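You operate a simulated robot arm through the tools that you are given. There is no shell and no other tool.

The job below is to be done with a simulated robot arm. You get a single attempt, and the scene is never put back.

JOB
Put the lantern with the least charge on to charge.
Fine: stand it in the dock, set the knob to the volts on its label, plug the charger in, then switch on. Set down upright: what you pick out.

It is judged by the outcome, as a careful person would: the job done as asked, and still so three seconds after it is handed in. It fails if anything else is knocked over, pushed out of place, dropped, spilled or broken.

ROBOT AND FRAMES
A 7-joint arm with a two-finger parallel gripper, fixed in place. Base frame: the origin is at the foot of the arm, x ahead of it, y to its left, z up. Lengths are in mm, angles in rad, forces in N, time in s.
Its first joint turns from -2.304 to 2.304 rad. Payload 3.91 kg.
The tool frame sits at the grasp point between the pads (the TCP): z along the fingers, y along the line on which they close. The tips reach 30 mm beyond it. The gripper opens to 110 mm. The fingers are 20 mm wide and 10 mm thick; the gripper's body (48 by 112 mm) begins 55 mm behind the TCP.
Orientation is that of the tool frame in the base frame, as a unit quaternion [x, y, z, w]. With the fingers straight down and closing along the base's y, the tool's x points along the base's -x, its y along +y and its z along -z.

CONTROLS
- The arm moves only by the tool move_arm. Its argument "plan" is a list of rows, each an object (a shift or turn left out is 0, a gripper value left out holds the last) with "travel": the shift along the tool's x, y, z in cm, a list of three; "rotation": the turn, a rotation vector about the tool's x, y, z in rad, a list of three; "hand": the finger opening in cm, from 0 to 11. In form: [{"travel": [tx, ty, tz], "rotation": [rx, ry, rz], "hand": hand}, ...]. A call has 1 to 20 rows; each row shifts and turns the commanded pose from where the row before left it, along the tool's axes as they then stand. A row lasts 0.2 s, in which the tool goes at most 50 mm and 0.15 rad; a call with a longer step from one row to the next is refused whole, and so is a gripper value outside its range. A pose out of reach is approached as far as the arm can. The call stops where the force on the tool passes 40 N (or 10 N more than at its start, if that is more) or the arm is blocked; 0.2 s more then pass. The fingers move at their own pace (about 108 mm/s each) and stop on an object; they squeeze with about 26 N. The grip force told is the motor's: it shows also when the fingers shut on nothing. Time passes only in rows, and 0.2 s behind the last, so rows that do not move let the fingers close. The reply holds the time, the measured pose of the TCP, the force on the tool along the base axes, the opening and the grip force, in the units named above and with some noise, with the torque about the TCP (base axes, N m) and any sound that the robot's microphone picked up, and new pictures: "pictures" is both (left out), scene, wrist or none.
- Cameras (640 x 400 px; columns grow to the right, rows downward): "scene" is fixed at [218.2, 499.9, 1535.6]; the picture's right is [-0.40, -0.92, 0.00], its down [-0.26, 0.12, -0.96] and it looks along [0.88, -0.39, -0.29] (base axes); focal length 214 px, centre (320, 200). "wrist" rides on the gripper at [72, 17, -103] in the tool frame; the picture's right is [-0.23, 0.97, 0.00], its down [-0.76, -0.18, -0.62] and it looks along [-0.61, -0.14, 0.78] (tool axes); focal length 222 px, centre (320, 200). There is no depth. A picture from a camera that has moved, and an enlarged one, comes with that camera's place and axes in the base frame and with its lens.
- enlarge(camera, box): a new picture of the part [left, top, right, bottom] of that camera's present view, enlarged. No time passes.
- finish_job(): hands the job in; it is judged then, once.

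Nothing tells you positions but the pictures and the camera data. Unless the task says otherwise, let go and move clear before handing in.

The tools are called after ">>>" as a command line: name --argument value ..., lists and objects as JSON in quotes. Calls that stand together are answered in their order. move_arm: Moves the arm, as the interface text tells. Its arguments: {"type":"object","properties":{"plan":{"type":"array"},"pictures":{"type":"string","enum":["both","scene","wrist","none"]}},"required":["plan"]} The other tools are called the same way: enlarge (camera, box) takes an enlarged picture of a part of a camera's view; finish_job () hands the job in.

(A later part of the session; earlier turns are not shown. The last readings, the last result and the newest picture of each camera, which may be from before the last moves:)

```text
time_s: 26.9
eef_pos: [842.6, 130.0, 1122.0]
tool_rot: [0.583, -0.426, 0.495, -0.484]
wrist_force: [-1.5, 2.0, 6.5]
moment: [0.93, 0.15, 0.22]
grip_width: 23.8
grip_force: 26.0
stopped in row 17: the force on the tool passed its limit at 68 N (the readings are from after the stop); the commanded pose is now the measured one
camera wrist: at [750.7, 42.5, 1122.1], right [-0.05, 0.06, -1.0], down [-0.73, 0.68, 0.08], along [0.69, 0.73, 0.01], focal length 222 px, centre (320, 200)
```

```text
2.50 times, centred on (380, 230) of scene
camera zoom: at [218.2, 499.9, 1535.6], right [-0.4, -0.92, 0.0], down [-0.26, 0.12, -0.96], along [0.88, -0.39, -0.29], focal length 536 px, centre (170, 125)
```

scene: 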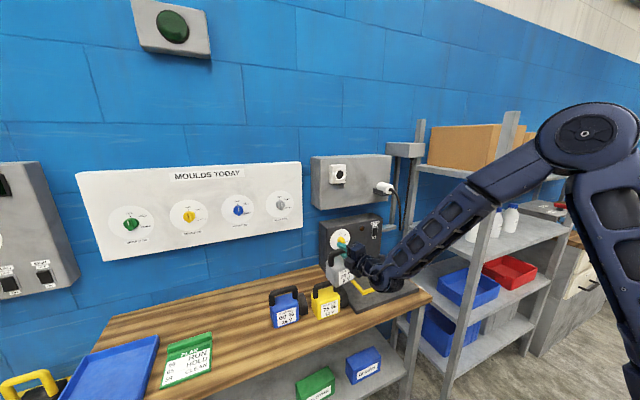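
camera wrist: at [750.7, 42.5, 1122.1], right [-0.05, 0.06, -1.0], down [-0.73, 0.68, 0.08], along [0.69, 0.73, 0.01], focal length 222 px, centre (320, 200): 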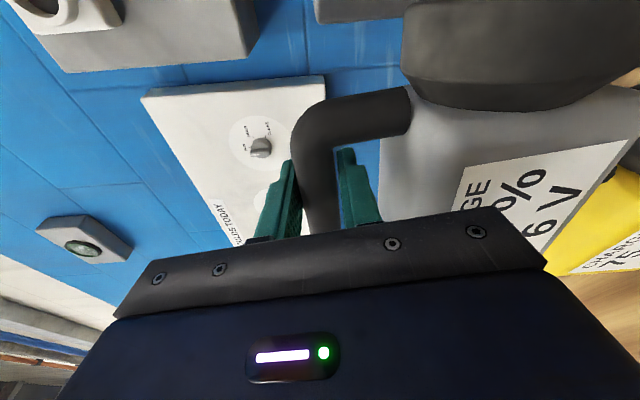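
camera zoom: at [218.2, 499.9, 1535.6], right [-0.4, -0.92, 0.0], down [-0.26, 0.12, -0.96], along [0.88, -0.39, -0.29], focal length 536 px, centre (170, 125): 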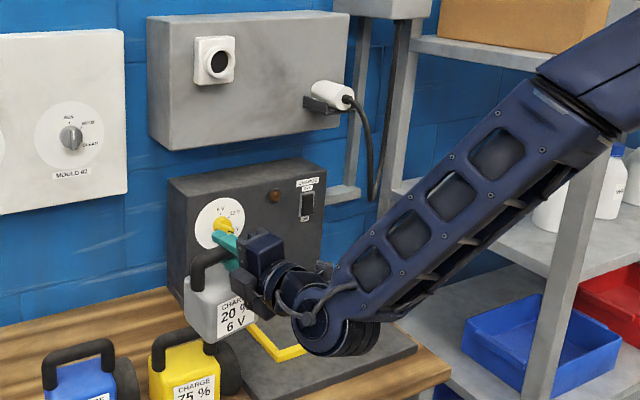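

The arm deviated (dropped to z≈1122, tilted) and stopped on contact, apparently with the hung lantern touching something near the yellow one. I'll look closely before moving.

>>> enlarge --camera "scene" --box '[260, 220, 420, 330]'

>>> enlarge --camera "wrist" --box '[380, 0, 640, 280]'

>>> enlarge --camera "scene" --box '[340, 80, 640, 300]'

```text
3.64 times, centred on (340, 275) of scene
camera zoom: at [218.2, 499.9, 1535.6], right [-0.4, -0.92, 0.0], down [-0.26, 0.12, -0.96], along [0.88, -0.39, -0.29], focal length 780 px, centre (247, -73)
```

zoom: 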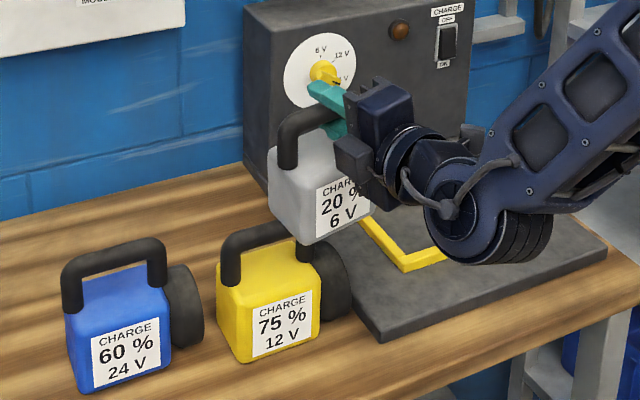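

```text
1.43 times, centred on (510, 140) of wrist
camera zoom: at [750.7, 42.5, 1122.1], right [-0.05, 0.06, -1.0], down [-0.73, 0.68, 0.08], along [0.69, 0.73, 0.01], focal length 317 px, centre (49, 286)
```

zoom: 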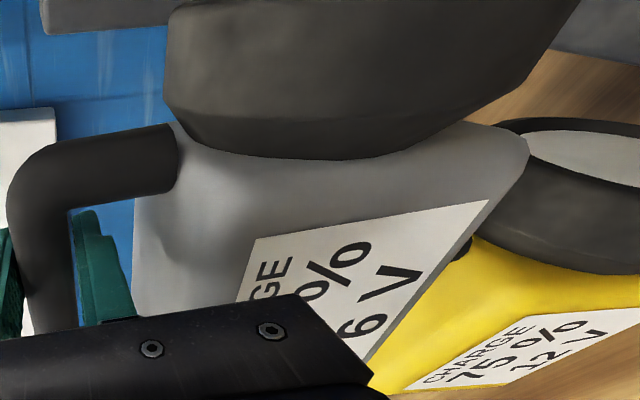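

```text
1.82 times, centred on (490, 190) of scene
camera zoom: at [218.2, 499.9, 1535.6], right [-0.4, -0.92, 0.0], down [-0.26, 0.12, -0.96], along [0.88, -0.39, -0.29], focal length 390 px, centre (11, 218)
```

zoom: 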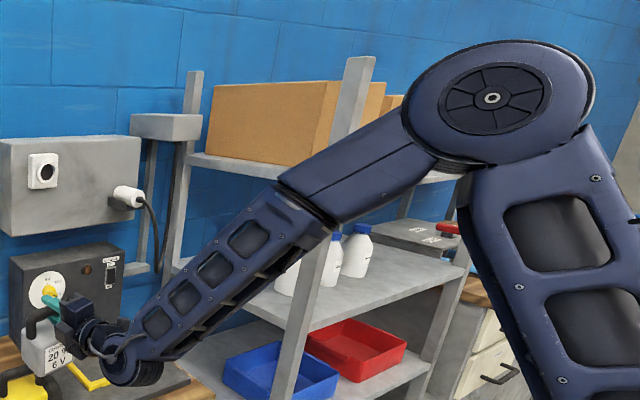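

The grey lantern seems to have come down onto the yellow lantern's handle when the arm ran into a joint limit; both are still upright. I'll lift straight up in small steps.

>>> move_arm --plan '[{"travel": [0.12, -0.74, -0.03]}, {"travel": [0.12, -0.74, -0.03]}, {"travel": [0.12, -0.74, -0.03]}, {"travel": [0.12, -0.74, -0.03]}, {"travel": [0, 0, 0]}]'

>>> enlarge --camera "scene" --box '[260, 220, 420, 330]'

```text
time_s: 28.1
eef_pos: [843.7, 128.7, 1151.2]
tool_rot: [0.583, -0.426, 0.494, -0.484]
wrist_force: [0.1, 0.2, -3.9]
moment: [0.08, 0.05, 0.0]
grip_width: 21.6
grip_force: 26.0
camera wrist: at [750.9, 41.8, 1151.4], right [-0.05, 0.06, -1.0], down [-0.72, 0.68, 0.08], along [0.69, 0.73, 0.01], focal length 222 px, centre (320, 200)
```

scene: 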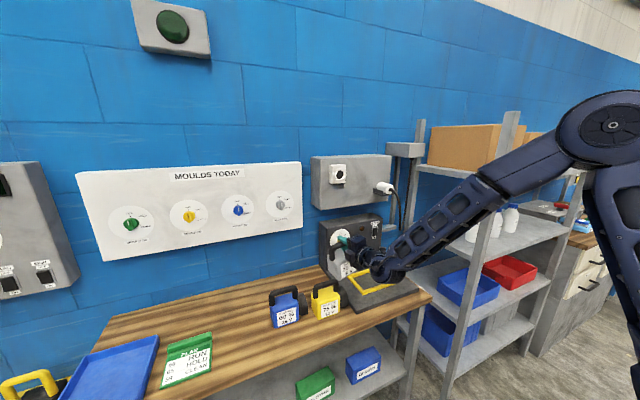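
wrist: 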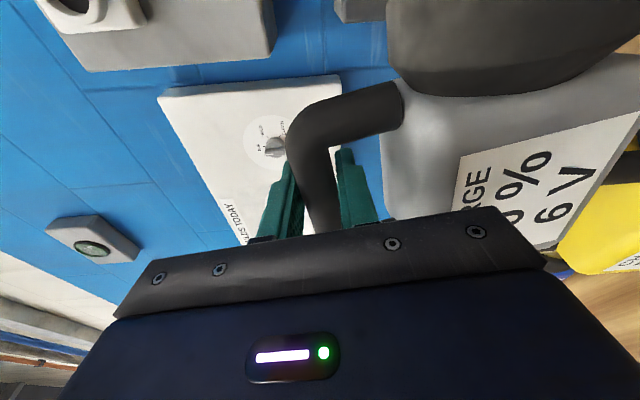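

```text
3.64 times, centred on (340, 275) of scene
camera zoom: at [218.2, 499.9, 1535.6], right [-0.4, -0.92, 0.0], down [-0.26, 0.12, -0.96], along [0.88, -0.39, -0.29], focal length 780 px, centre (247, -73)
```

zoom: 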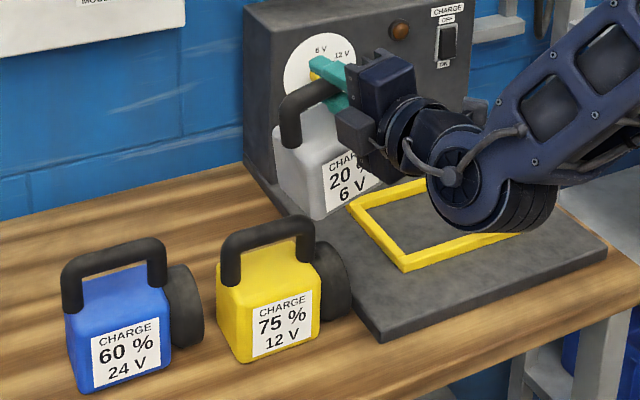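

The lantern is free again and the others stand upright. I'll compare the yellow lantern with the initial picture using the same zoom box.

>>> enlarge --camera "scene" --box '[210, 270, 350, 357]'

```text
4.57 times, centred on (280, 314) of scene
camera zoom: at [218.2, 499.9, 1535.6], right [-0.4, -0.92, 0.0], down [-0.26, 0.12, -0.96], along [0.88, -0.39, -0.29], focal length 980 px, centre (503, -319)
```

zoom: 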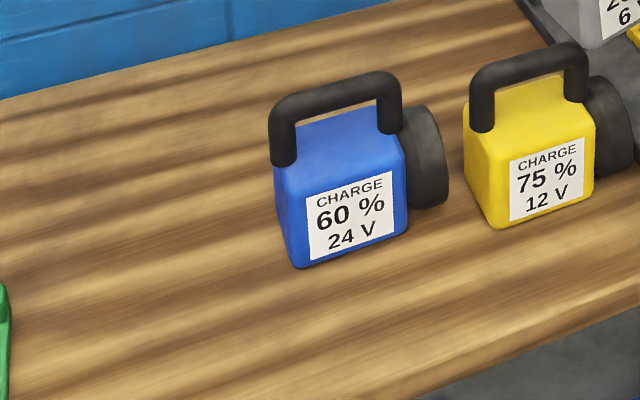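

The yellow and blue lanterns haven't moved. I'll back away toward +y, restore the level tool orientation, and then look for an arm posture that reaches the dock.

>>> move_arm --plan '[{"travel": [-1.5, -0.8, 0.2]}, {"travel": [-2.5, -0.8, 0.35]}, {"travel": [-2.5, -0.8, 0.35]}, {"travel": [-2.5, -0.8, 0.35]}, {"travel": [-2.4, -0.8, 0.35]}, {"rotation": [0.01, 0.048, 0.056]}, {"rotation": [0.01, 0.048, 0.056]}, {"rotation": [0.01, 0.049, 0.056]}, {"travel": [0, 0, 0]}]'

```text
time_s: 30.1
eef_pos: [843.1, 248.8, 1171.4]
tool_rot: [-0.5, 0.501, -0.499, 0.5]
wrist_force: [0.2, 0.1, -5.1]
moment: [-0.01, 0.05, -0.02]
grip_width: 21.5
grip_force: 26.1
camera wrist: at [739.2, 177.5, 1155.1], right [0.0, 0.23, -0.97], down [-0.62, 0.76, 0.18], along [0.78, 0.61, 0.14], focal length 222 px, centre (320, 200)
```

scene: 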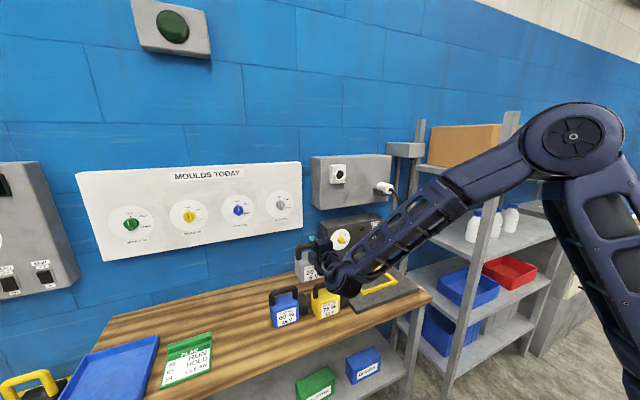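
wrist: 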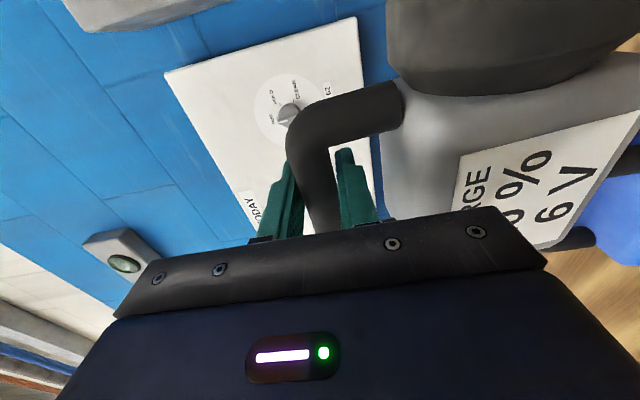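

The arm is level and tracking well at (843, 249, 1171). I'll raise further for safety and then step toward -y slowly, checking for deviations.

>>> move_arm --plan '[{"travel": [0, -2, 0]}, {"travel": [0, -2.5, 0]}, {"travel": [0, -1.5, 0]}, {"travel": [1, 0, 0]}, {"travel": [1.5, 0, 0]}, {"travel": [1.5, 0, 0]}, {"travel": [1, 0, 0]}, {"travel": [0, 0, 0]}]' --pictures "scene"

```text
time_s: 31.9
eef_pos: [843.9, 200.0, 1229.3]
tool_rot: [0.5, -0.5, 0.5, -0.499]
wrist_force: [0.3, 0.2, -5.1]
moment: [0.03, 0.07, 0.01]
grip_width: 21.4
grip_force: 26.3
```

scene: 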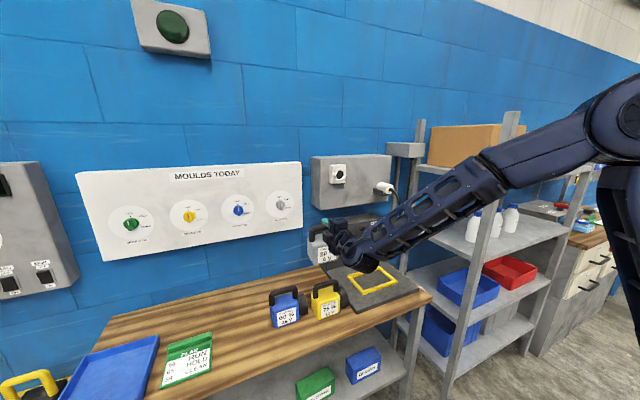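

>>> move_arm --plan '[{"travel": [1, 0, 0]}, {"travel": [1, 0, 0]}, {"travel": [1, 0, 0]}, {"travel": [1, 0, 0]}, {"travel": [0, 0, 0]}]' --pictures "none"

>>> move_arm --plan '[{"travel": [1, 0, 0]}, {"travel": [1, 0, 0]}, {"travel": [1, 0, 0]}, {"travel": [0, 0, 0]}]' --pictures "scene"

```text
time_s: 33.1
eef_pos: [841.8, 159.9, 1230.4]
tool_rot: [0.501, -0.5, 0.499, -0.499]
wrist_force: [0.6, 0.8, -5.4]
moment: [0.05, 0.03, -0.03]
grip_width: 21.6
grip_force: 25.7
```

```text
time_s: 34.1
eef_pos: [843.3, 129.2, 1229.5]
tool_rot: [0.501, -0.5, 0.5, -0.5]
wrist_force: [-0.2, -0.5, -4.4]
moment: [0.04, 0.04, 0.02]
grip_width: 21.2
grip_force: 25.7
```

scene: 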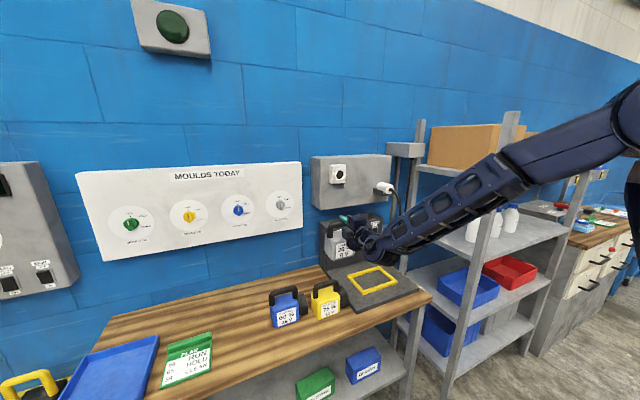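

>>> move_arm --plan '[{"travel": [1, 0, 0]}, {"travel": [1, 0, 0]}, {"travel": [1, 0, 0]}, {"travel": [1, 0, 0]}, {"travel": [0, 0, 0]}]' --pictures "none"

>>> move_arm --plan '[{"travel": [1, 0, 0]}, {"travel": [1, 0, 0]}, {"travel": [1, 0, 0]}, {"travel": [0, 0, 0]}]' --pictures "scene"

```text
time_s: 35.3
eef_pos: [842.6, 88.7, 1230.7]
tool_rot: [0.501, -0.5, 0.499, -0.499]
wrist_force: [-0.1, -0.8, -5.4]
moment: [0.05, 0.07, -0.02]
grip_width: 21.5
grip_force: 26.0
```

```text
time_s: 36.3
eef_pos: [843.7, 59.7, 1231.0]
tool_rot: [-0.5, 0.502, -0.499, 0.5]
wrist_force: [-0.1, 0.1, -4.4]
moment: [0.05, 0.01, 0.05]
grip_width: 21.1
grip_force: 26.0
```

scene: 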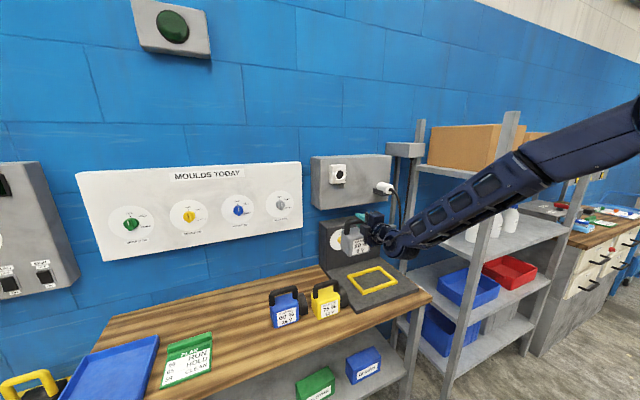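

Tracking well. I'll continue in slow steps toward y≈-73.

>>> move_arm --plan '[{"travel": [1, 0, 0]}, {"travel": [1, 0, 0]}, {"travel": [1, 0, 0]}, {"travel": [1, 0, 0]}, {"travel": [0, 0, 0]}]' --pictures "none"

>>> move_arm --plan '[{"travel": [1, 0, 0]}, {"travel": [1, 0, 0]}, {"travel": [1, 0, 0]}, {"travel": [1, 0, 0]}, {"travel": [0, 0, 0]}]' --pictures "scene"

```text
time_s: 37.5
eef_pos: [843.0, 17.4, 1230.2]
tool_rot: [-0.501, 0.501, -0.499, 0.499]
wrist_force: [1.1, 0.3, -4.3]
moment: [0.05, 0.06, 0.02]
grip_width: 21.5
grip_force: 26.8
```

```text
time_s: 38.7
eef_pos: [841.8, -21.5, 1231.6]
tool_rot: [-0.5, 0.501, -0.5, 0.5]
wrist_force: [-0.7, 0.0, -3.5]
moment: [0.06, 0.04, -0.04]
grip_width: 21.3
grip_force: 25.4
```

scene: 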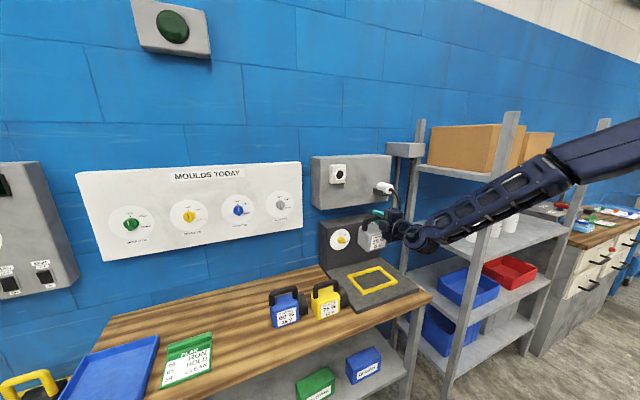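

>>> move_arm --plan '[{"travel": [1, 0, 0]}, {"travel": [1, 0, 0]}, {"travel": [1, 0, 0]}, {"travel": [1, 0, 0]}, {"travel": [1.1, 0, 0]}, {"travel": [0, 0, 0]}]' --pictures "none"

>>> move_arm --plan '[{"travel": [0, 0, 1.5]}, {"travel": [0, 0, 2]}, {"travel": [0, 0, 2]}, {"travel": [0, 0, 1.7]}, {"travel": [0, 0, 0]}]'

```text
time_s: 40.1
eef_pos: [843.0, -72.8, 1231.3]
tool_rot: [0.5, -0.5, 0.5, -0.5]
wrist_force: [-0.4, -0.3, -3.7]
moment: [0.07, 0.04, -0.04]
grip_width: 21.3
grip_force: 25.8
```

```text
time_s: 41.3
eef_pos: [915.0, -71.0, 1230.2]
tool_rot: [-0.5, 0.501, -0.5, 0.499]
wrist_force: [0.5, 0.7, -4.4]
moment: [0.03, 0.05, 0.01]
grip_width: 21.3
grip_force: 26.4
camera wrist: at [811.8, -143.3, 1214.9], right [0.0, 0.23, -0.97], down [-0.62, 0.76, 0.18], along [0.78, 0.61, 0.14], focal length 222 px, centre (320, 200)
```

scene: 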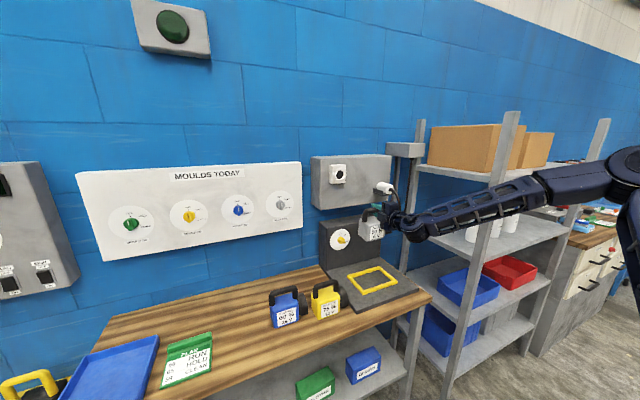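
wrist: 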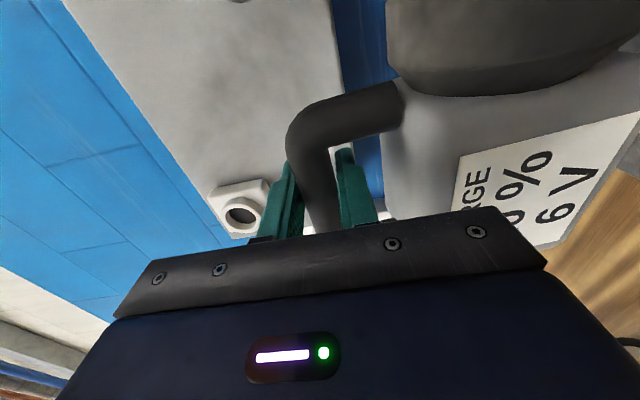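

The lantern is above the frame at (915, -71). I'll lower in stages, checking tracking.

>>> move_arm --plan '[{"travel": [0, 1.5, 0]}, {"travel": [0, 2, 0]}, {"travel": [0, 2, 0]}, {"travel": [0, 1.5, 0]}, {"travel": [0, 0, 0]}]' --pictures "none"

>>> move_arm --plan '[{"travel": [0, 1.5, 0]}, {"travel": [0, 2, 0]}, {"travel": [0, 1.5, 0]}, {"travel": [0, 0, 0]}]'

>>> enlarge --camera "scene" --box '[310, 190, 450, 320]'

```text
time_s: 42.5
eef_pos: [914.2, -72.1, 1195.6]
tool_rot: [-0.5, 0.501, -0.499, 0.5]
wrist_force: [-0.2, -0.3, -4.4]
moment: [0.02, 0.08, -0.03]
grip_width: 21.4
grip_force: 26.0
out of reach, approached as far as the arm can: row 3, 4
```

```text
time_s: 43.5
eef_pos: [916.7, -71.6, 1196.3]
tool_rot: [-0.5, 0.501, -0.499, 0.5]
wrist_force: [0.0, 0.7, -4.8]
moment: [0.04, 0.04, 0.0]
grip_width: 21.5
grip_force: 26.4
out of reach, approached as far as the arm can: row 1, 2, 3
camera wrist: at [811.6, -143.2, 1179.9], right [0.0, 0.23, -0.97], down [-0.62, 0.76, 0.18], along [0.78, 0.61, 0.14], focal length 222 px, centre (320, 200)
```

scene: 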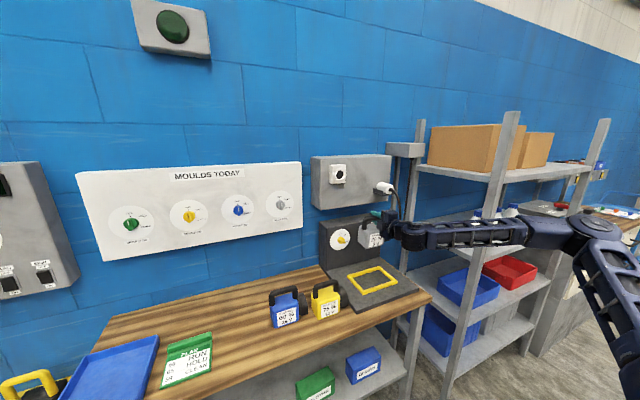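
wrist: 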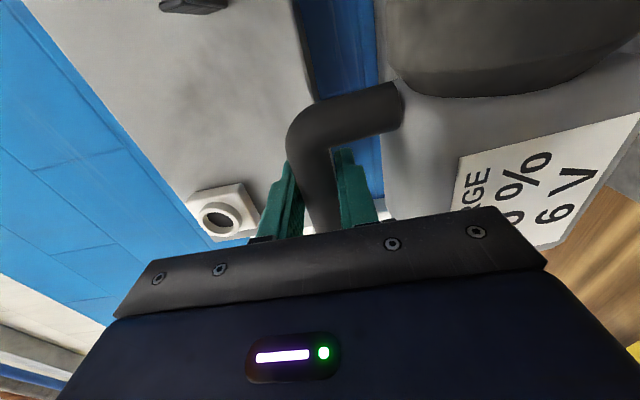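

```text
3.08 times, centred on (380, 255) of scene
camera zoom: at [218.2, 499.9, 1535.6], right [-0.4, -0.92, 0.0], down [-0.26, 0.12, -0.96], along [0.88, -0.39, -0.29], focal length 660 px, centre (135, 31)
```

zoom: 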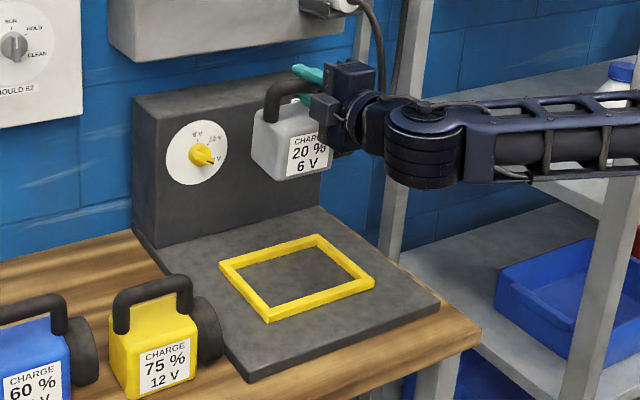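

The arm's elbow has swung out sideways into a bad posture, so lowering here is out of reach. I'll go back up and see how the commanded pose responds, then retrace.

>>> move_arm --plan '[{"travel": [0, -1.5, 0]}, {"travel": [0, -1.5, 0]}, {"travel": [0, 0, 0]}]' --pictures "scene"

```text
time_s: 44.3
eef_pos: [915.1, -70.9, 1225.4]
tool_rot: [-0.5, 0.501, -0.499, 0.5]
wrist_force: [-0.2, 0.3, -5.1]
moment: [0.01, 0.05, 0.06]
grip_width: 21.6
grip_force: 25.7
```

scene: 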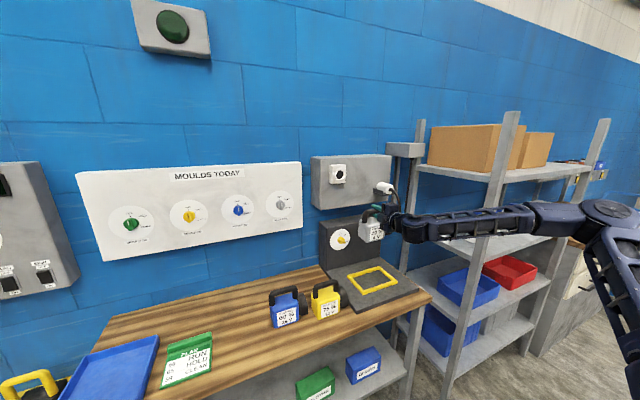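

>>> move_arm --plan '[{"travel": [0, -0.5, -1.5]}, {"travel": [0, 0, -2]}, {"travel": [0, 0, -2]}, {"travel": [0, 0, -1.7]}, {"travel": [-1, 0, 0]}, {"travel": [-2, 0, 0]}, {"travel": [-2, 0, 0]}, {"travel": [-2, 0, 0]}, {"travel": [-2, 0, 0]}, {"travel": [-1, 0, 0]}, {"travel": [0, 0, 0]}]' --pictures "scene"

```text
time_s: 46.7
eef_pos: [842.9, 27.3, 1231.2]
tool_rot: [-0.5, 0.5, -0.5, 0.5]
wrist_force: [-0.3, 0.2, -3.9]
moment: [0.04, 0.01, 0.0]
grip_width: 21.6
grip_force: 26.1
```

scene: 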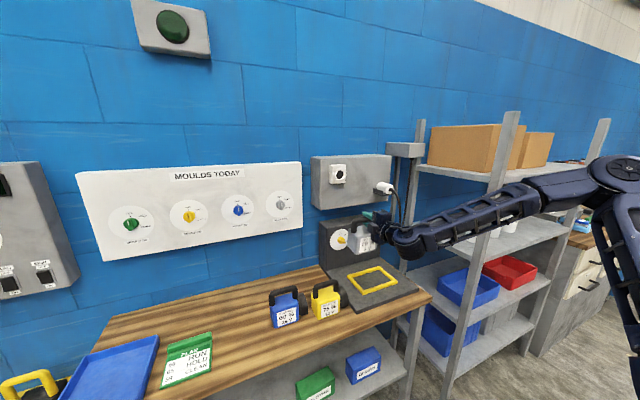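

>>> move_arm --plan '[{"travel": [-1.5, 0, 0]}, {"travel": [-2, 0, 0]}, {"travel": [-2, 0, 0]}, {"travel": [-2, 0, 0]}, {"travel": [-2, 0, 0]}, {"travel": [-2, 0, 0]}, {"travel": [-2, 0, 0]}, {"travel": [-2, 0, 0]}, {"travel": [-2, 0, 0]}, {"travel": [-2, 0, 0]}, {"travel": [-1.5, 0, 0]}, {"travel": [-1, 0, 0]}, {"travel": [0, 0, 0]}]' --pictures "scene"

```text
time_s: 49.5
eef_pos: [843.3, 247.3, 1230.7]
tool_rot: [-0.5, 0.501, -0.498, 0.501]
wrist_force: [0.3, 0.2, -4.4]
moment: [0.0, 0.03, 0.01]
grip_width: 21.6
grip_force: 26.2
```

scene: 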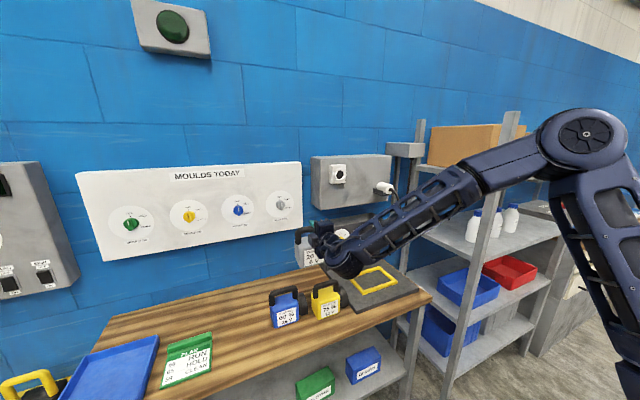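

The arm recovered a good posture on the way back. I'll set the lantern back down on its original free spot, then find a better arm posture for the dock before carrying it again.

>>> move_arm --plan '[{"travel": [-1.2, 0, 0.13]}, {"travel": [-2.2, 0, 0.13]}, {"travel": [-2.5, 0, 0.13]}, {"travel": [-2.5, 0, 0.13]}, {"travel": [-2.5, 0, 0.13]}, {"travel": [-2.5, 0, 0.13]}, {"travel": [-2.5, 0, 0.13]}, {"travel": [-2.5, 0, 0.13]}, {"travel": [-2.5, 0, 0.13]}, {"travel": [-2.2, 0, 0.13]}, {"travel": [-1.8, 0, 0.13]}, {"travel": [-1.3, 0, 0.13]}, {"travel": [0, 0, 0]}]' --pictures "scene"

```text
time_s: 52.3
eef_pos: [858.9, 511.0, 1233.1]
tool_rot: [-0.5, 0.501, -0.499, 0.5]
wrist_force: [-0.2, -0.7, -4.6]
moment: [0.0, 0.05, 0.01]
grip_width: 21.5
grip_force: 26.0
```

scene: 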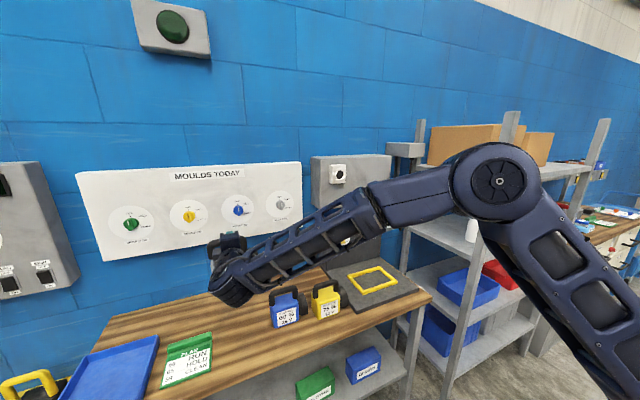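

>>> move_arm --plan '[{"travel": [0.15, 1.5, 0]}, {"travel": [0, 2.5, 0]}, {"travel": [0, 3, 0]}, {"travel": [0, 3, 0]}, {"travel": [0, 3, 0]}, {"travel": [0, 3, 0]}, {"travel": [0, 3, 0]}, {"travel": [0, 2.5, 0]}, {"travel": [0, 1.5, 0]}, {"travel": [0, 0.8, 0]}, {"travel": [0, 0, 0]}]' --pictures "scene"

```text
time_s: 54.7
eef_pos: [858.2, 508.8, 993.3]
tool_rot: [-0.5, 0.501, -0.499, 0.5]
wrist_force: [-0.2, -0.5, -4.4]
moment: [0.01, 0.02, 0.02]
grip_width: 21.4
grip_force: 25.9
```

scene: 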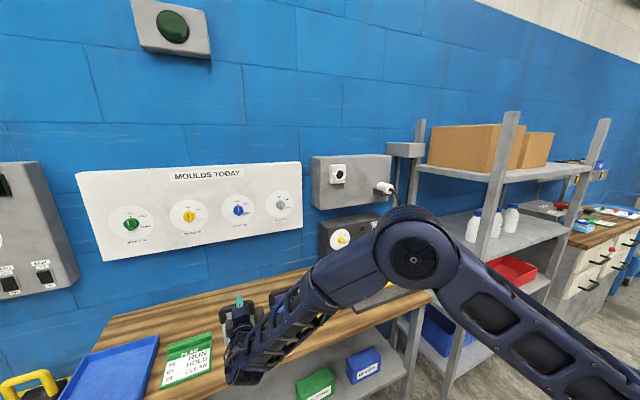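

>>> move_arm --plan '[{"travel": [0, 0.4, 0]}, {"travel": [0, 0.4, 0]}, {"travel": [0, 0.2, 0]}, {"travel": [0, 0, 0]}]' --pictures "none"

>>> move_arm --plan '[{"travel": [0, 0.2, 0]}, {"travel": [0, 0, 0]}]' --pictures "wrist"

```text
time_s: 55.7
eef_pos: [858.8, 509.1, 983.5]
tool_rot: [-0.5, 0.5, -0.5, 0.499]
wrist_force: [-0.3, -1.0, -4.4]
moment: [0.06, 0.07, 0.0]
grip_width: 21.6
grip_force: 26.1
```

```text
time_s: 56.3
eef_pos: [857.0, 509.0, 982.2]
tool_rot: [-0.5, 0.501, -0.5, 0.5]
wrist_force: [-0.4, -0.3, -3.0]
moment: [0.17, 0.11, -0.04]
grip_width: 21.6
grip_force: 26.3
camera wrist: at [754.2, 437.4, 966.3], right [0.0, 0.23, -0.97], down [-0.62, 0.76, 0.18], along [0.78, 0.61, 0.14], focal length 222 px, centre (320, 200)
```

wrist: 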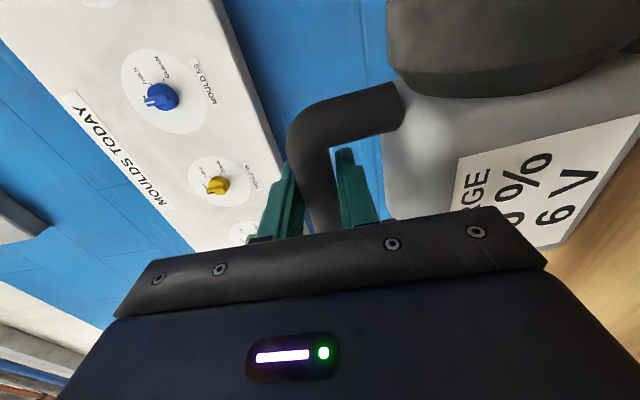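

Contact is starting. One more millimetre or two, then release.

>>> move_arm --plan '[{"travel": [0, 0.15, 0]}, {"travel": [0, 0.1, 0]}, {"travel": [0, 0, 0]}]' --pictures "none"

>>> move_arm --plan '[{"hand": 3}, {"hand": 4.0}, {"hand": 4.0}]' --pictures "both"

```text
time_s: 57.1
eef_pos: [858.5, 506.6, 981.0]
tool_rot: [0.5, -0.5, 0.5, -0.5]
wrist_force: [5.4, -5.8, 15.5]
moment: [0.57, -0.12, -0.15]
grip_width: 21.8
grip_force: 25.8
```

```text
time_s: 57.9
eef_pos: [858.3, 509.1, 979.8]
tool_rot: [0.5, -0.5, 0.5, -0.499]
wrist_force: [-0.4, -0.3, 0.7]
moment: [0.01, 0.0, 0.01]
grip_width: 40.1
grip_force: 0.2
camera wrist: at [754.4, 437.0, 963.4], right [0.0, 0.23, -0.97], down [-0.62, 0.76, 0.18], along [0.78, 0.61, 0.14], focal length 222 px, centre (320, 200)
```

scene: 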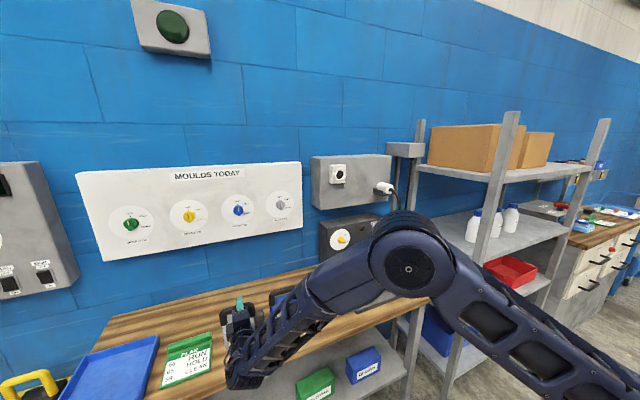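
wrist: 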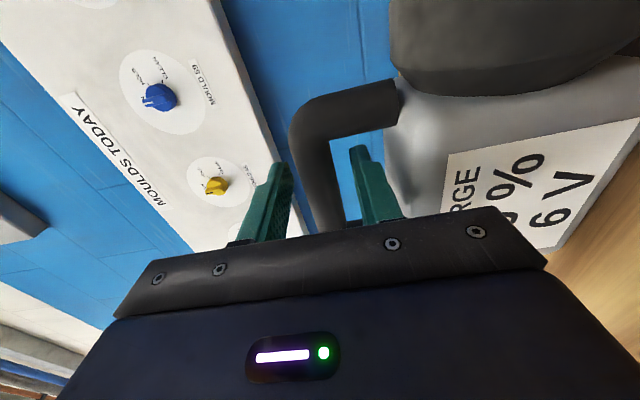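

The lantern is released and standing. I'll retreat, pitch the tool back down and undo the roll, to bring the arm back to a neutral posture.

>>> move_arm --plan '[{"travel": [0, 0, -1.5]}, {"travel": [0, 0, -3]}, {"travel": [0, 0, -3.5]}, {"travel": [0, 0, -4]}, {"travel": [0, 0, -4]}, {"travel": [0, -3, -3]}, {"travel": [0, -4, -1]}, {"travel": [0, -4, 0]}, {"travel": [0, -4, 0]}, {"travel": [0, 0, 0]}]' --pictures "scene"

>>> move_arm --plan '[{"rotation": [-0.1428, 0, 0]}, {"rotation": [-0.1428, 0, 0]}, {"rotation": [-0.1428, 0, 0]}, {"rotation": [-0.1428, 0, 0]}, {"rotation": [-0.1428, 0, 0]}, {"rotation": [-0.1428, 0, 0]}, {"rotation": [-0.1428, 0, 0]}, {"rotation": [-0.1428, 0, 0]}, {"rotation": [-0.1428, 0, 0]}, {"rotation": [-0.1428, 0, 0]}, {"rotation": [-0.1428, 0, 0]}, {"travel": [0, 0, 0]}]' --pictures "scene"

>>> move_arm --plan '[{"rotation": [0, 0, 0.1428]}, {"rotation": [0, 0, 0.1428]}, {"rotation": [0, 0, 0.1428]}, {"rotation": [0, 0, 0.1428]}, {"rotation": [0, 0, 0.1428]}, {"rotation": [0, 0, 0.1428]}, {"rotation": [0, 0, 0.1428]}, {"rotation": [0, 0, 0.1428]}, {"rotation": [0, 0, 0.1428]}, {"rotation": [0, 0, 0.1428]}, {"rotation": [0, 0, 0.1428]}, {"travel": [0, 0, 0]}]' --pictures "both"

```text
time_s: 60.1
eef_pos: [658.7, 507.1, 1128.6]
tool_rot: [-0.5, 0.501, -0.5, 0.499]
wrist_force: [1.2, 0.7, -0.4]
moment: [0.02, -0.01, 0.03]
grip_width: 40.2
grip_force: 0.0
```

scene: 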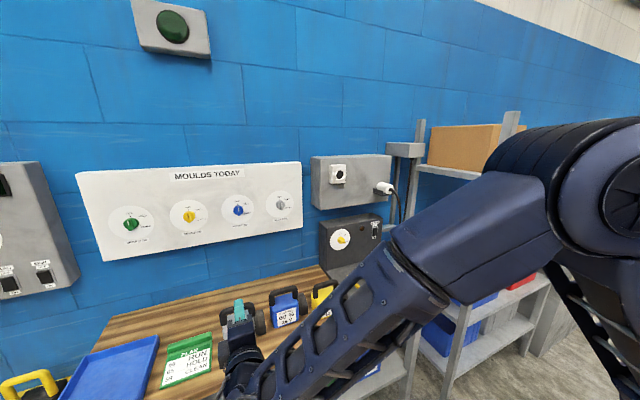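

```text
time_s: 62.7
eef_pos: [658.2, 508.1, 1130.0]
tool_rot: [0.708, -0.707, -0.002, 0.0]
wrist_force: [-0.1, 0.0, -0.6]
moment: [0.04, 0.04, 0.0]
grip_width: 39.9
grip_force: 0.0
```

scene: 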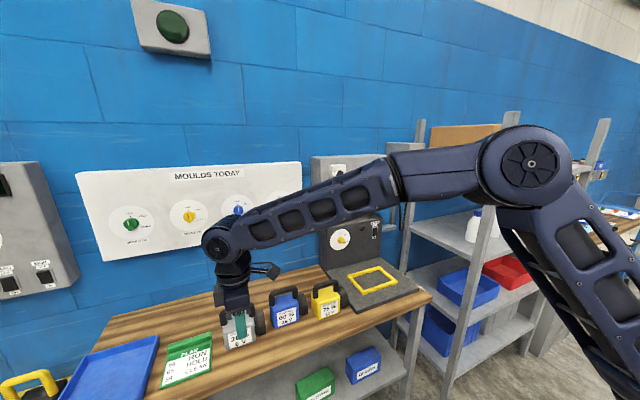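

```text
time_s: 65.3
eef_pos: [658.5, 509.4, 1128.6]
tool_rot: [0.0, 1.0, 0.001, 0.0]
wrist_force: [-0.2, -0.4, 0.2]
moment: [-0.01, 0.01, -0.03]
grip_width: 39.9
grip_force: 0.0
camera wrist: at [585.5, 526.6, 1234.2], right [0.23, 0.97, 0.0], down [0.76, -0.18, 0.62], along [0.61, -0.14, -0.78], focal length 222 px, centre (320, 200)
```

scene: 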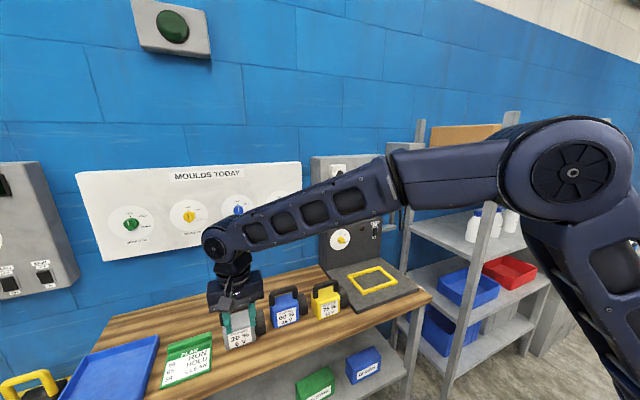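
wrist: 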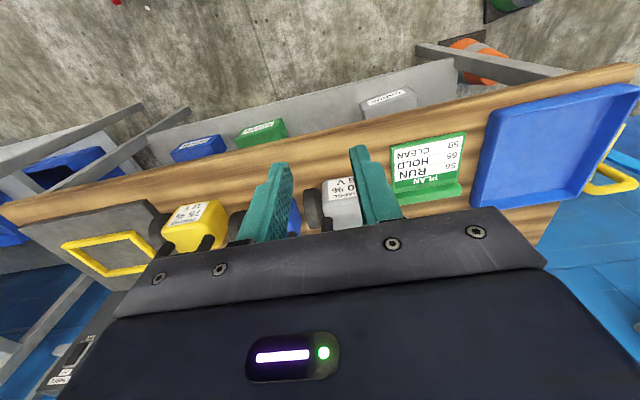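

Posture is neutral again. I'll do an empty dry run near the dock to see which tool roll the arm can hold there.

>>> move_arm --plan '[{"travel": [-0.66, -4.16, -0.86]}, {"travel": [-0.66, -4.16, -0.86]}, {"travel": [-0.66, -4.16, -0.86]}, {"travel": [-0.66, -4.16, -0.86]}, {"travel": [-0.66, -4.16, -0.86]}, {"travel": [-0.66, -4.16, -0.86]}, {"travel": [-0.66, -4.16, -0.86]}, {"travel": [-0.66, -4.16, -0.86]}, {"travel": [-0.66, -4.16, -0.86]}, {"travel": [-0.66, -4.16, -0.86]}, {"travel": [-0.66, -4.16, -0.86]}, {"travel": [-0.66, -4.16, -0.86]}, {"travel": [-0.66, -4.16, -0.86]}, {"travel": [-0.66, -4.16, -0.86]}, {"travel": [0, 0, 0]}]' --pictures "both"

```text
time_s: 68.5
eef_pos: [750.8, -75.9, 1251.6]
tool_rot: [0.0, 1.0, 0.0, -0.002]
wrist_force: [-0.1, 0.2, -0.7]
moment: [-0.04, -0.02, -0.02]
grip_width: 39.9
grip_force: 0.0
camera wrist: at [679.1, -57.7, 1355.2], right [0.23, 0.97, 0.0], down [0.76, -0.18, 0.62], along [0.61, -0.14, -0.78], focal length 222 px, centre (320, 200)
```

scene: 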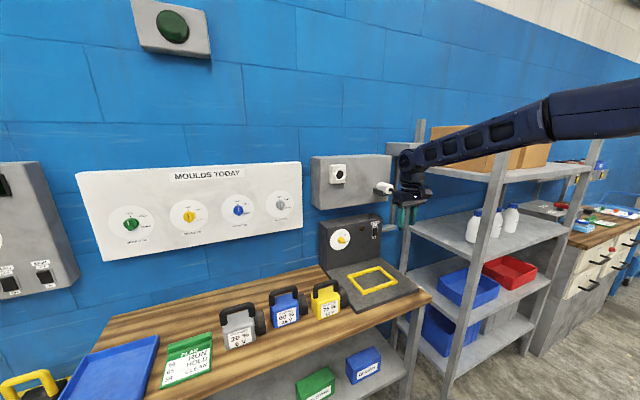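
wrist: 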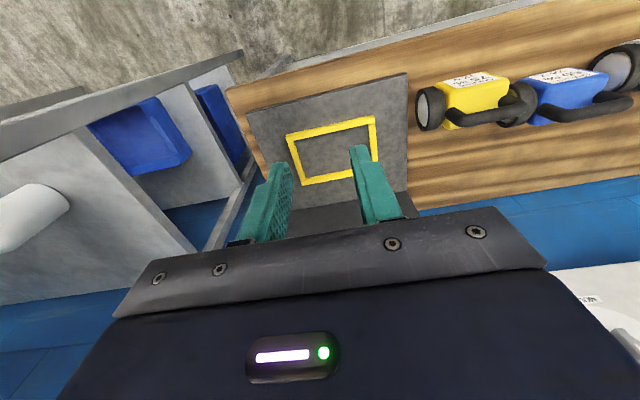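

>>> enlarge --camera "wrist" --box '[230, 60, 440, 220]'

```text
2.50 times, centred on (335, 140) of wrist
camera zoom: at [679.1, -57.7, 1355.2], right [0.23, 0.97, 0.0], down [0.76, -0.18, 0.62], along [0.61, -0.14, -0.78], focal length 555 px, centre (282, 350)
```

zoom: 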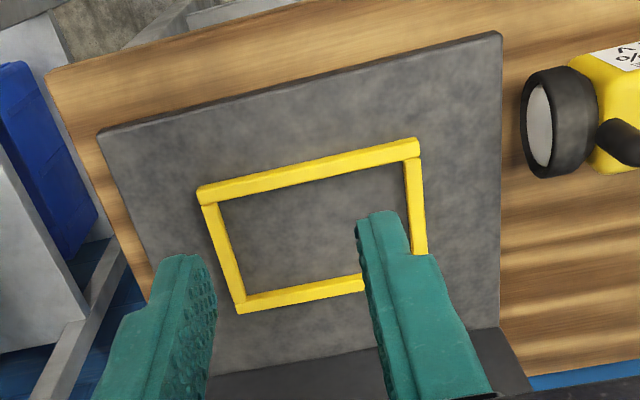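

The dock frame spans about x 852–986, y -175–17 (centre ≈ (918, -79)). I'll now test the opposite roll (+90°) here with the hand empty.

>>> move_arm --plan '[{"rotation": [0, 0, 0.1428]}, {"rotation": [0, 0, 0.1428]}, {"rotation": [0, 0, 0.1428]}, {"rotation": [0, 0, 0.1428]}, {"rotation": [0, 0, 0.1428]}, {"rotation": [0, 0, 0.1428]}, {"rotation": [0, 0, 0.1428]}, {"rotation": [0, 0, 0.1428]}, {"rotation": [0, 0, 0.1428]}, {"rotation": [0, 0, 0.1428]}, {"rotation": [0, 0, 0.1428]}, {"travel": [0, 0, 0]}]' --pictures "scene"

```text
time_s: 71.1
eef_pos: [750.8, -74.2, 1249.3]
tool_rot: [0.707, 0.707, 0.0, 0.0]
wrist_force: [-1.2, -0.2, -0.2]
moment: [-0.02, -0.01, 0.03]
grip_width: 40.0
grip_force: 0.0
```

scene: 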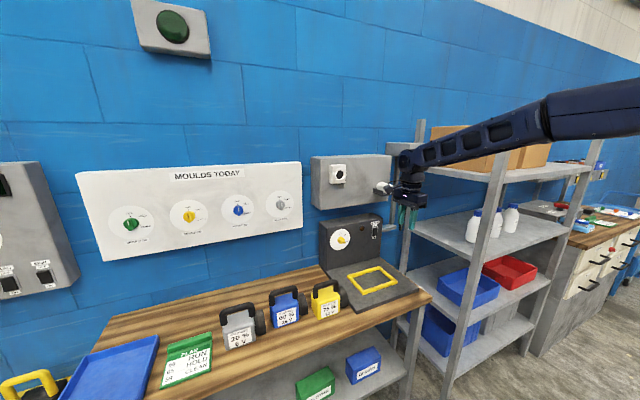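

Roll +90° works with the wrist alone. Now pitch the tool forward (rotation about tool x negative).

>>> move_arm --plan '[{"rotation": [-0.1428, 0, 0]}, {"rotation": [-0.1428, 0, 0]}, {"rotation": [-0.1428, 0, 0]}, {"rotation": [-0.1428, 0, 0]}, {"rotation": [-0.1428, 0, 0]}, {"rotation": [-0.1428, 0, 0]}, {"rotation": [-0.1428, 0, 0]}, {"rotation": [-0.1428, 0, 0]}, {"rotation": [-0.1428, 0, 0]}, {"rotation": [-0.1428, 0, 0]}, {"rotation": [-0.1428, 0, 0]}, {"travel": [0, 0, 0]}]' --pictures "both"

```text
time_s: 73.7
eef_pos: [751.2, -73.9, 1248.8]
tool_rot: [0.499, 0.501, 0.5, 0.5]
wrist_force: [0.6, -0.7, 0.1]
moment: [-0.01, -0.01, 0.0]
grip_width: 40.2
grip_force: 0.0
camera wrist: at [647.2, -0.8, 1267.5], right [0.0, -0.23, 0.97], down [-0.62, -0.76, -0.18], along [0.78, -0.61, -0.14], focal length 222 px, centre (320, 200)
```

scene: 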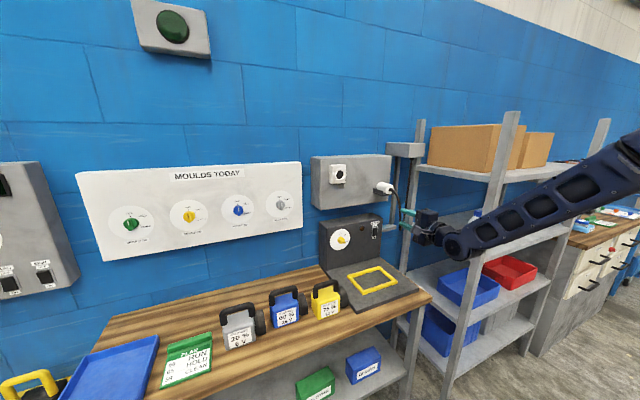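
wrist: 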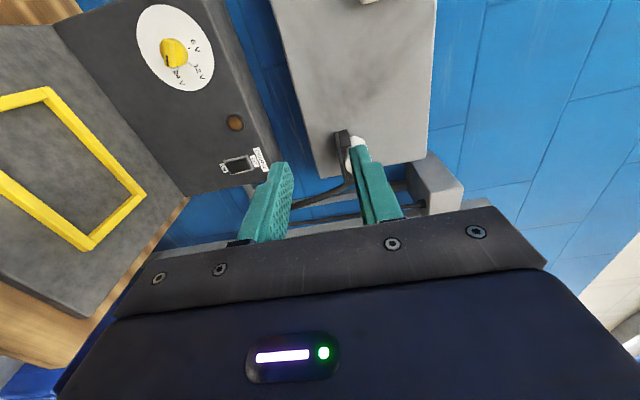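

The +90° roll with forward pitch works here with the elbow kept up. I'll dry-run lowering to the placing height (empty hand).

>>> move_arm --plan '[{"travel": [0, -3, 2]}, {"travel": [0, -3, 2]}, {"travel": [0, -3, 2]}, {"travel": [0, -3, 2]}, {"travel": [0, -3, 2]}, {"travel": [0, -3, 2]}, {"travel": [0, -3, 2]}, {"travel": [0, -3, 2]}, {"travel": [0, 0, 0]}]' --pictures "scene"

```text
time_s: 75.7
eef_pos: [911.2, -74.8, 1010.8]
tool_rot: [0.5, 0.501, 0.5, 0.499]
wrist_force: [0.3, 0.3, -0.4]
moment: [0.0, 0.01, -0.01]
grip_width: 40.1
grip_force: 0.0
```

scene: 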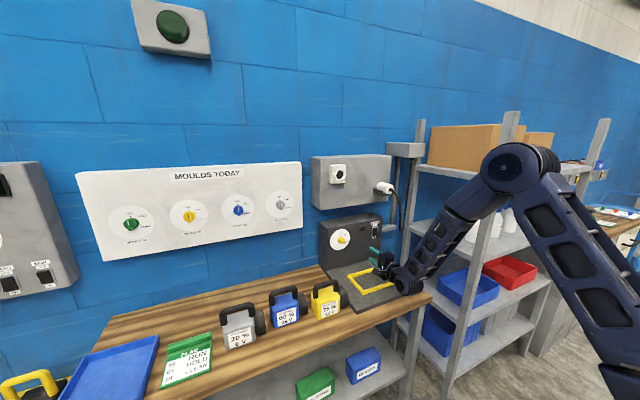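

The +90° roll reaches the placing pose with a good posture. Now I'll go back up and travel to the grey lantern with this roll.

>>> move_arm --plan '[{"travel": [0, 3, -1.5]}, {"travel": [0, 3, -1.5]}, {"travel": [0, 3, -1.5]}, {"travel": [0, 3, -1.5]}, {"travel": [0, 3, -1.5]}, {"travel": [0, 3, -1.5]}, {"travel": [0, 2, -1]}, {"travel": [1, 0, 0]}, {"travel": [2, 0, 0]}, {"travel": [2.5, 0, 0]}, {"travel": [2.5, 0, 0]}, {"travel": [2.5, 0, 0]}, {"travel": [2.5, 0, 0]}, {"travel": [2.5, 0, 0]}, {"travel": [0, 0, 0]}]' --pictures "scene"

```text
time_s: 78.9
eef_pos: [811.0, 81.6, 1209.3]
tool_rot: [0.5, 0.5, 0.5, 0.5]
wrist_force: [0.5, 0.6, 0.7]
moment: [0.03, -0.02, -0.01]
grip_width: 40.2
grip_force: 0.1
```

scene: 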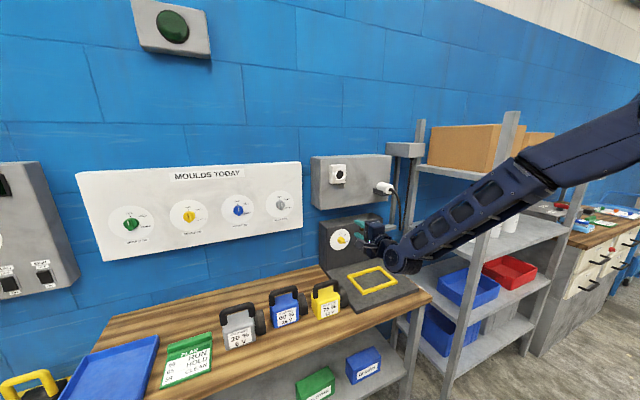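

>>> move_arm --plan '[{"travel": [2, 0, 0]}, {"travel": [3, 0, 0]}, {"travel": [3, 0, 0]}, {"travel": [3, 0, 0]}, {"travel": [3, 0, 0]}, {"travel": [3, 0, 0]}, {"travel": [2, 0, 0]}, {"travel": [1, 0, 0]}, {"travel": [0, 0, 0]}]' --pictures "scene"

>>> move_arm --plan '[{"travel": [2, 0, -1]}, {"travel": [3, 0, -1]}, {"travel": [3, 0, -1]}, {"travel": [3, 0, -2]}, {"travel": [3, 0, -2]}, {"travel": [3, 0, -2]}, {"travel": [3, 0, -1]}, {"travel": [2, 0, -1]}, {"travel": [0.7, 0, 0]}, {"travel": [0, 0, 0]}]' --pictures "both"

```text
time_s: 80.9
eef_pos: [810.3, 282.1, 1211.3]
tool_rot: [0.501, 0.5, 0.499, 0.5]
wrist_force: [0.0, -0.6, -0.4]
moment: [-0.01, -0.05, 0.0]
grip_width: 40.0
grip_force: 0.0
```

scene: 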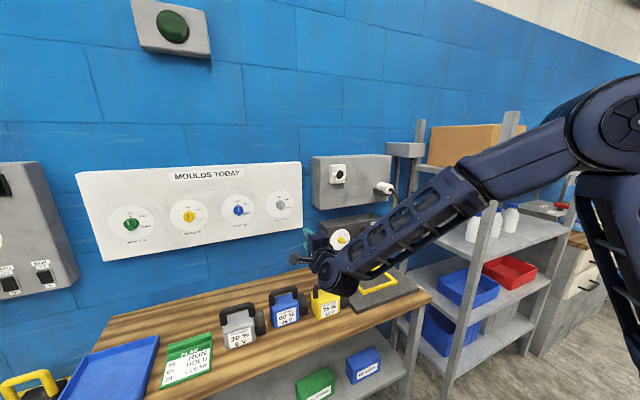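

```text
time_s: 83.1
eef_pos: [699.5, 508.4, 1209.5]
tool_rot: [0.5, 0.5, 0.5, 0.5]
wrist_force: [-0.4, -0.9, -0.1]
moment: [0.0, 0.0, 0.01]
grip_width: 40.0
grip_force: 0.0
camera wrist: at [596.4, 581.2, 1227.9], right [0.0, -0.23, 0.97], down [-0.62, -0.76, -0.18], along [0.78, -0.61, -0.14], focal length 222 px, centre (320, 200)
```

scene: 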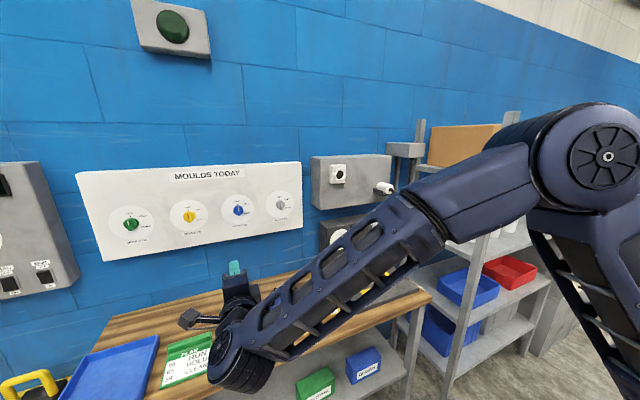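
wrist: 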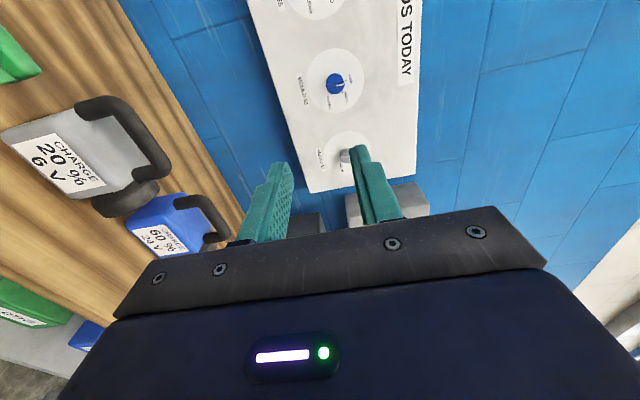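

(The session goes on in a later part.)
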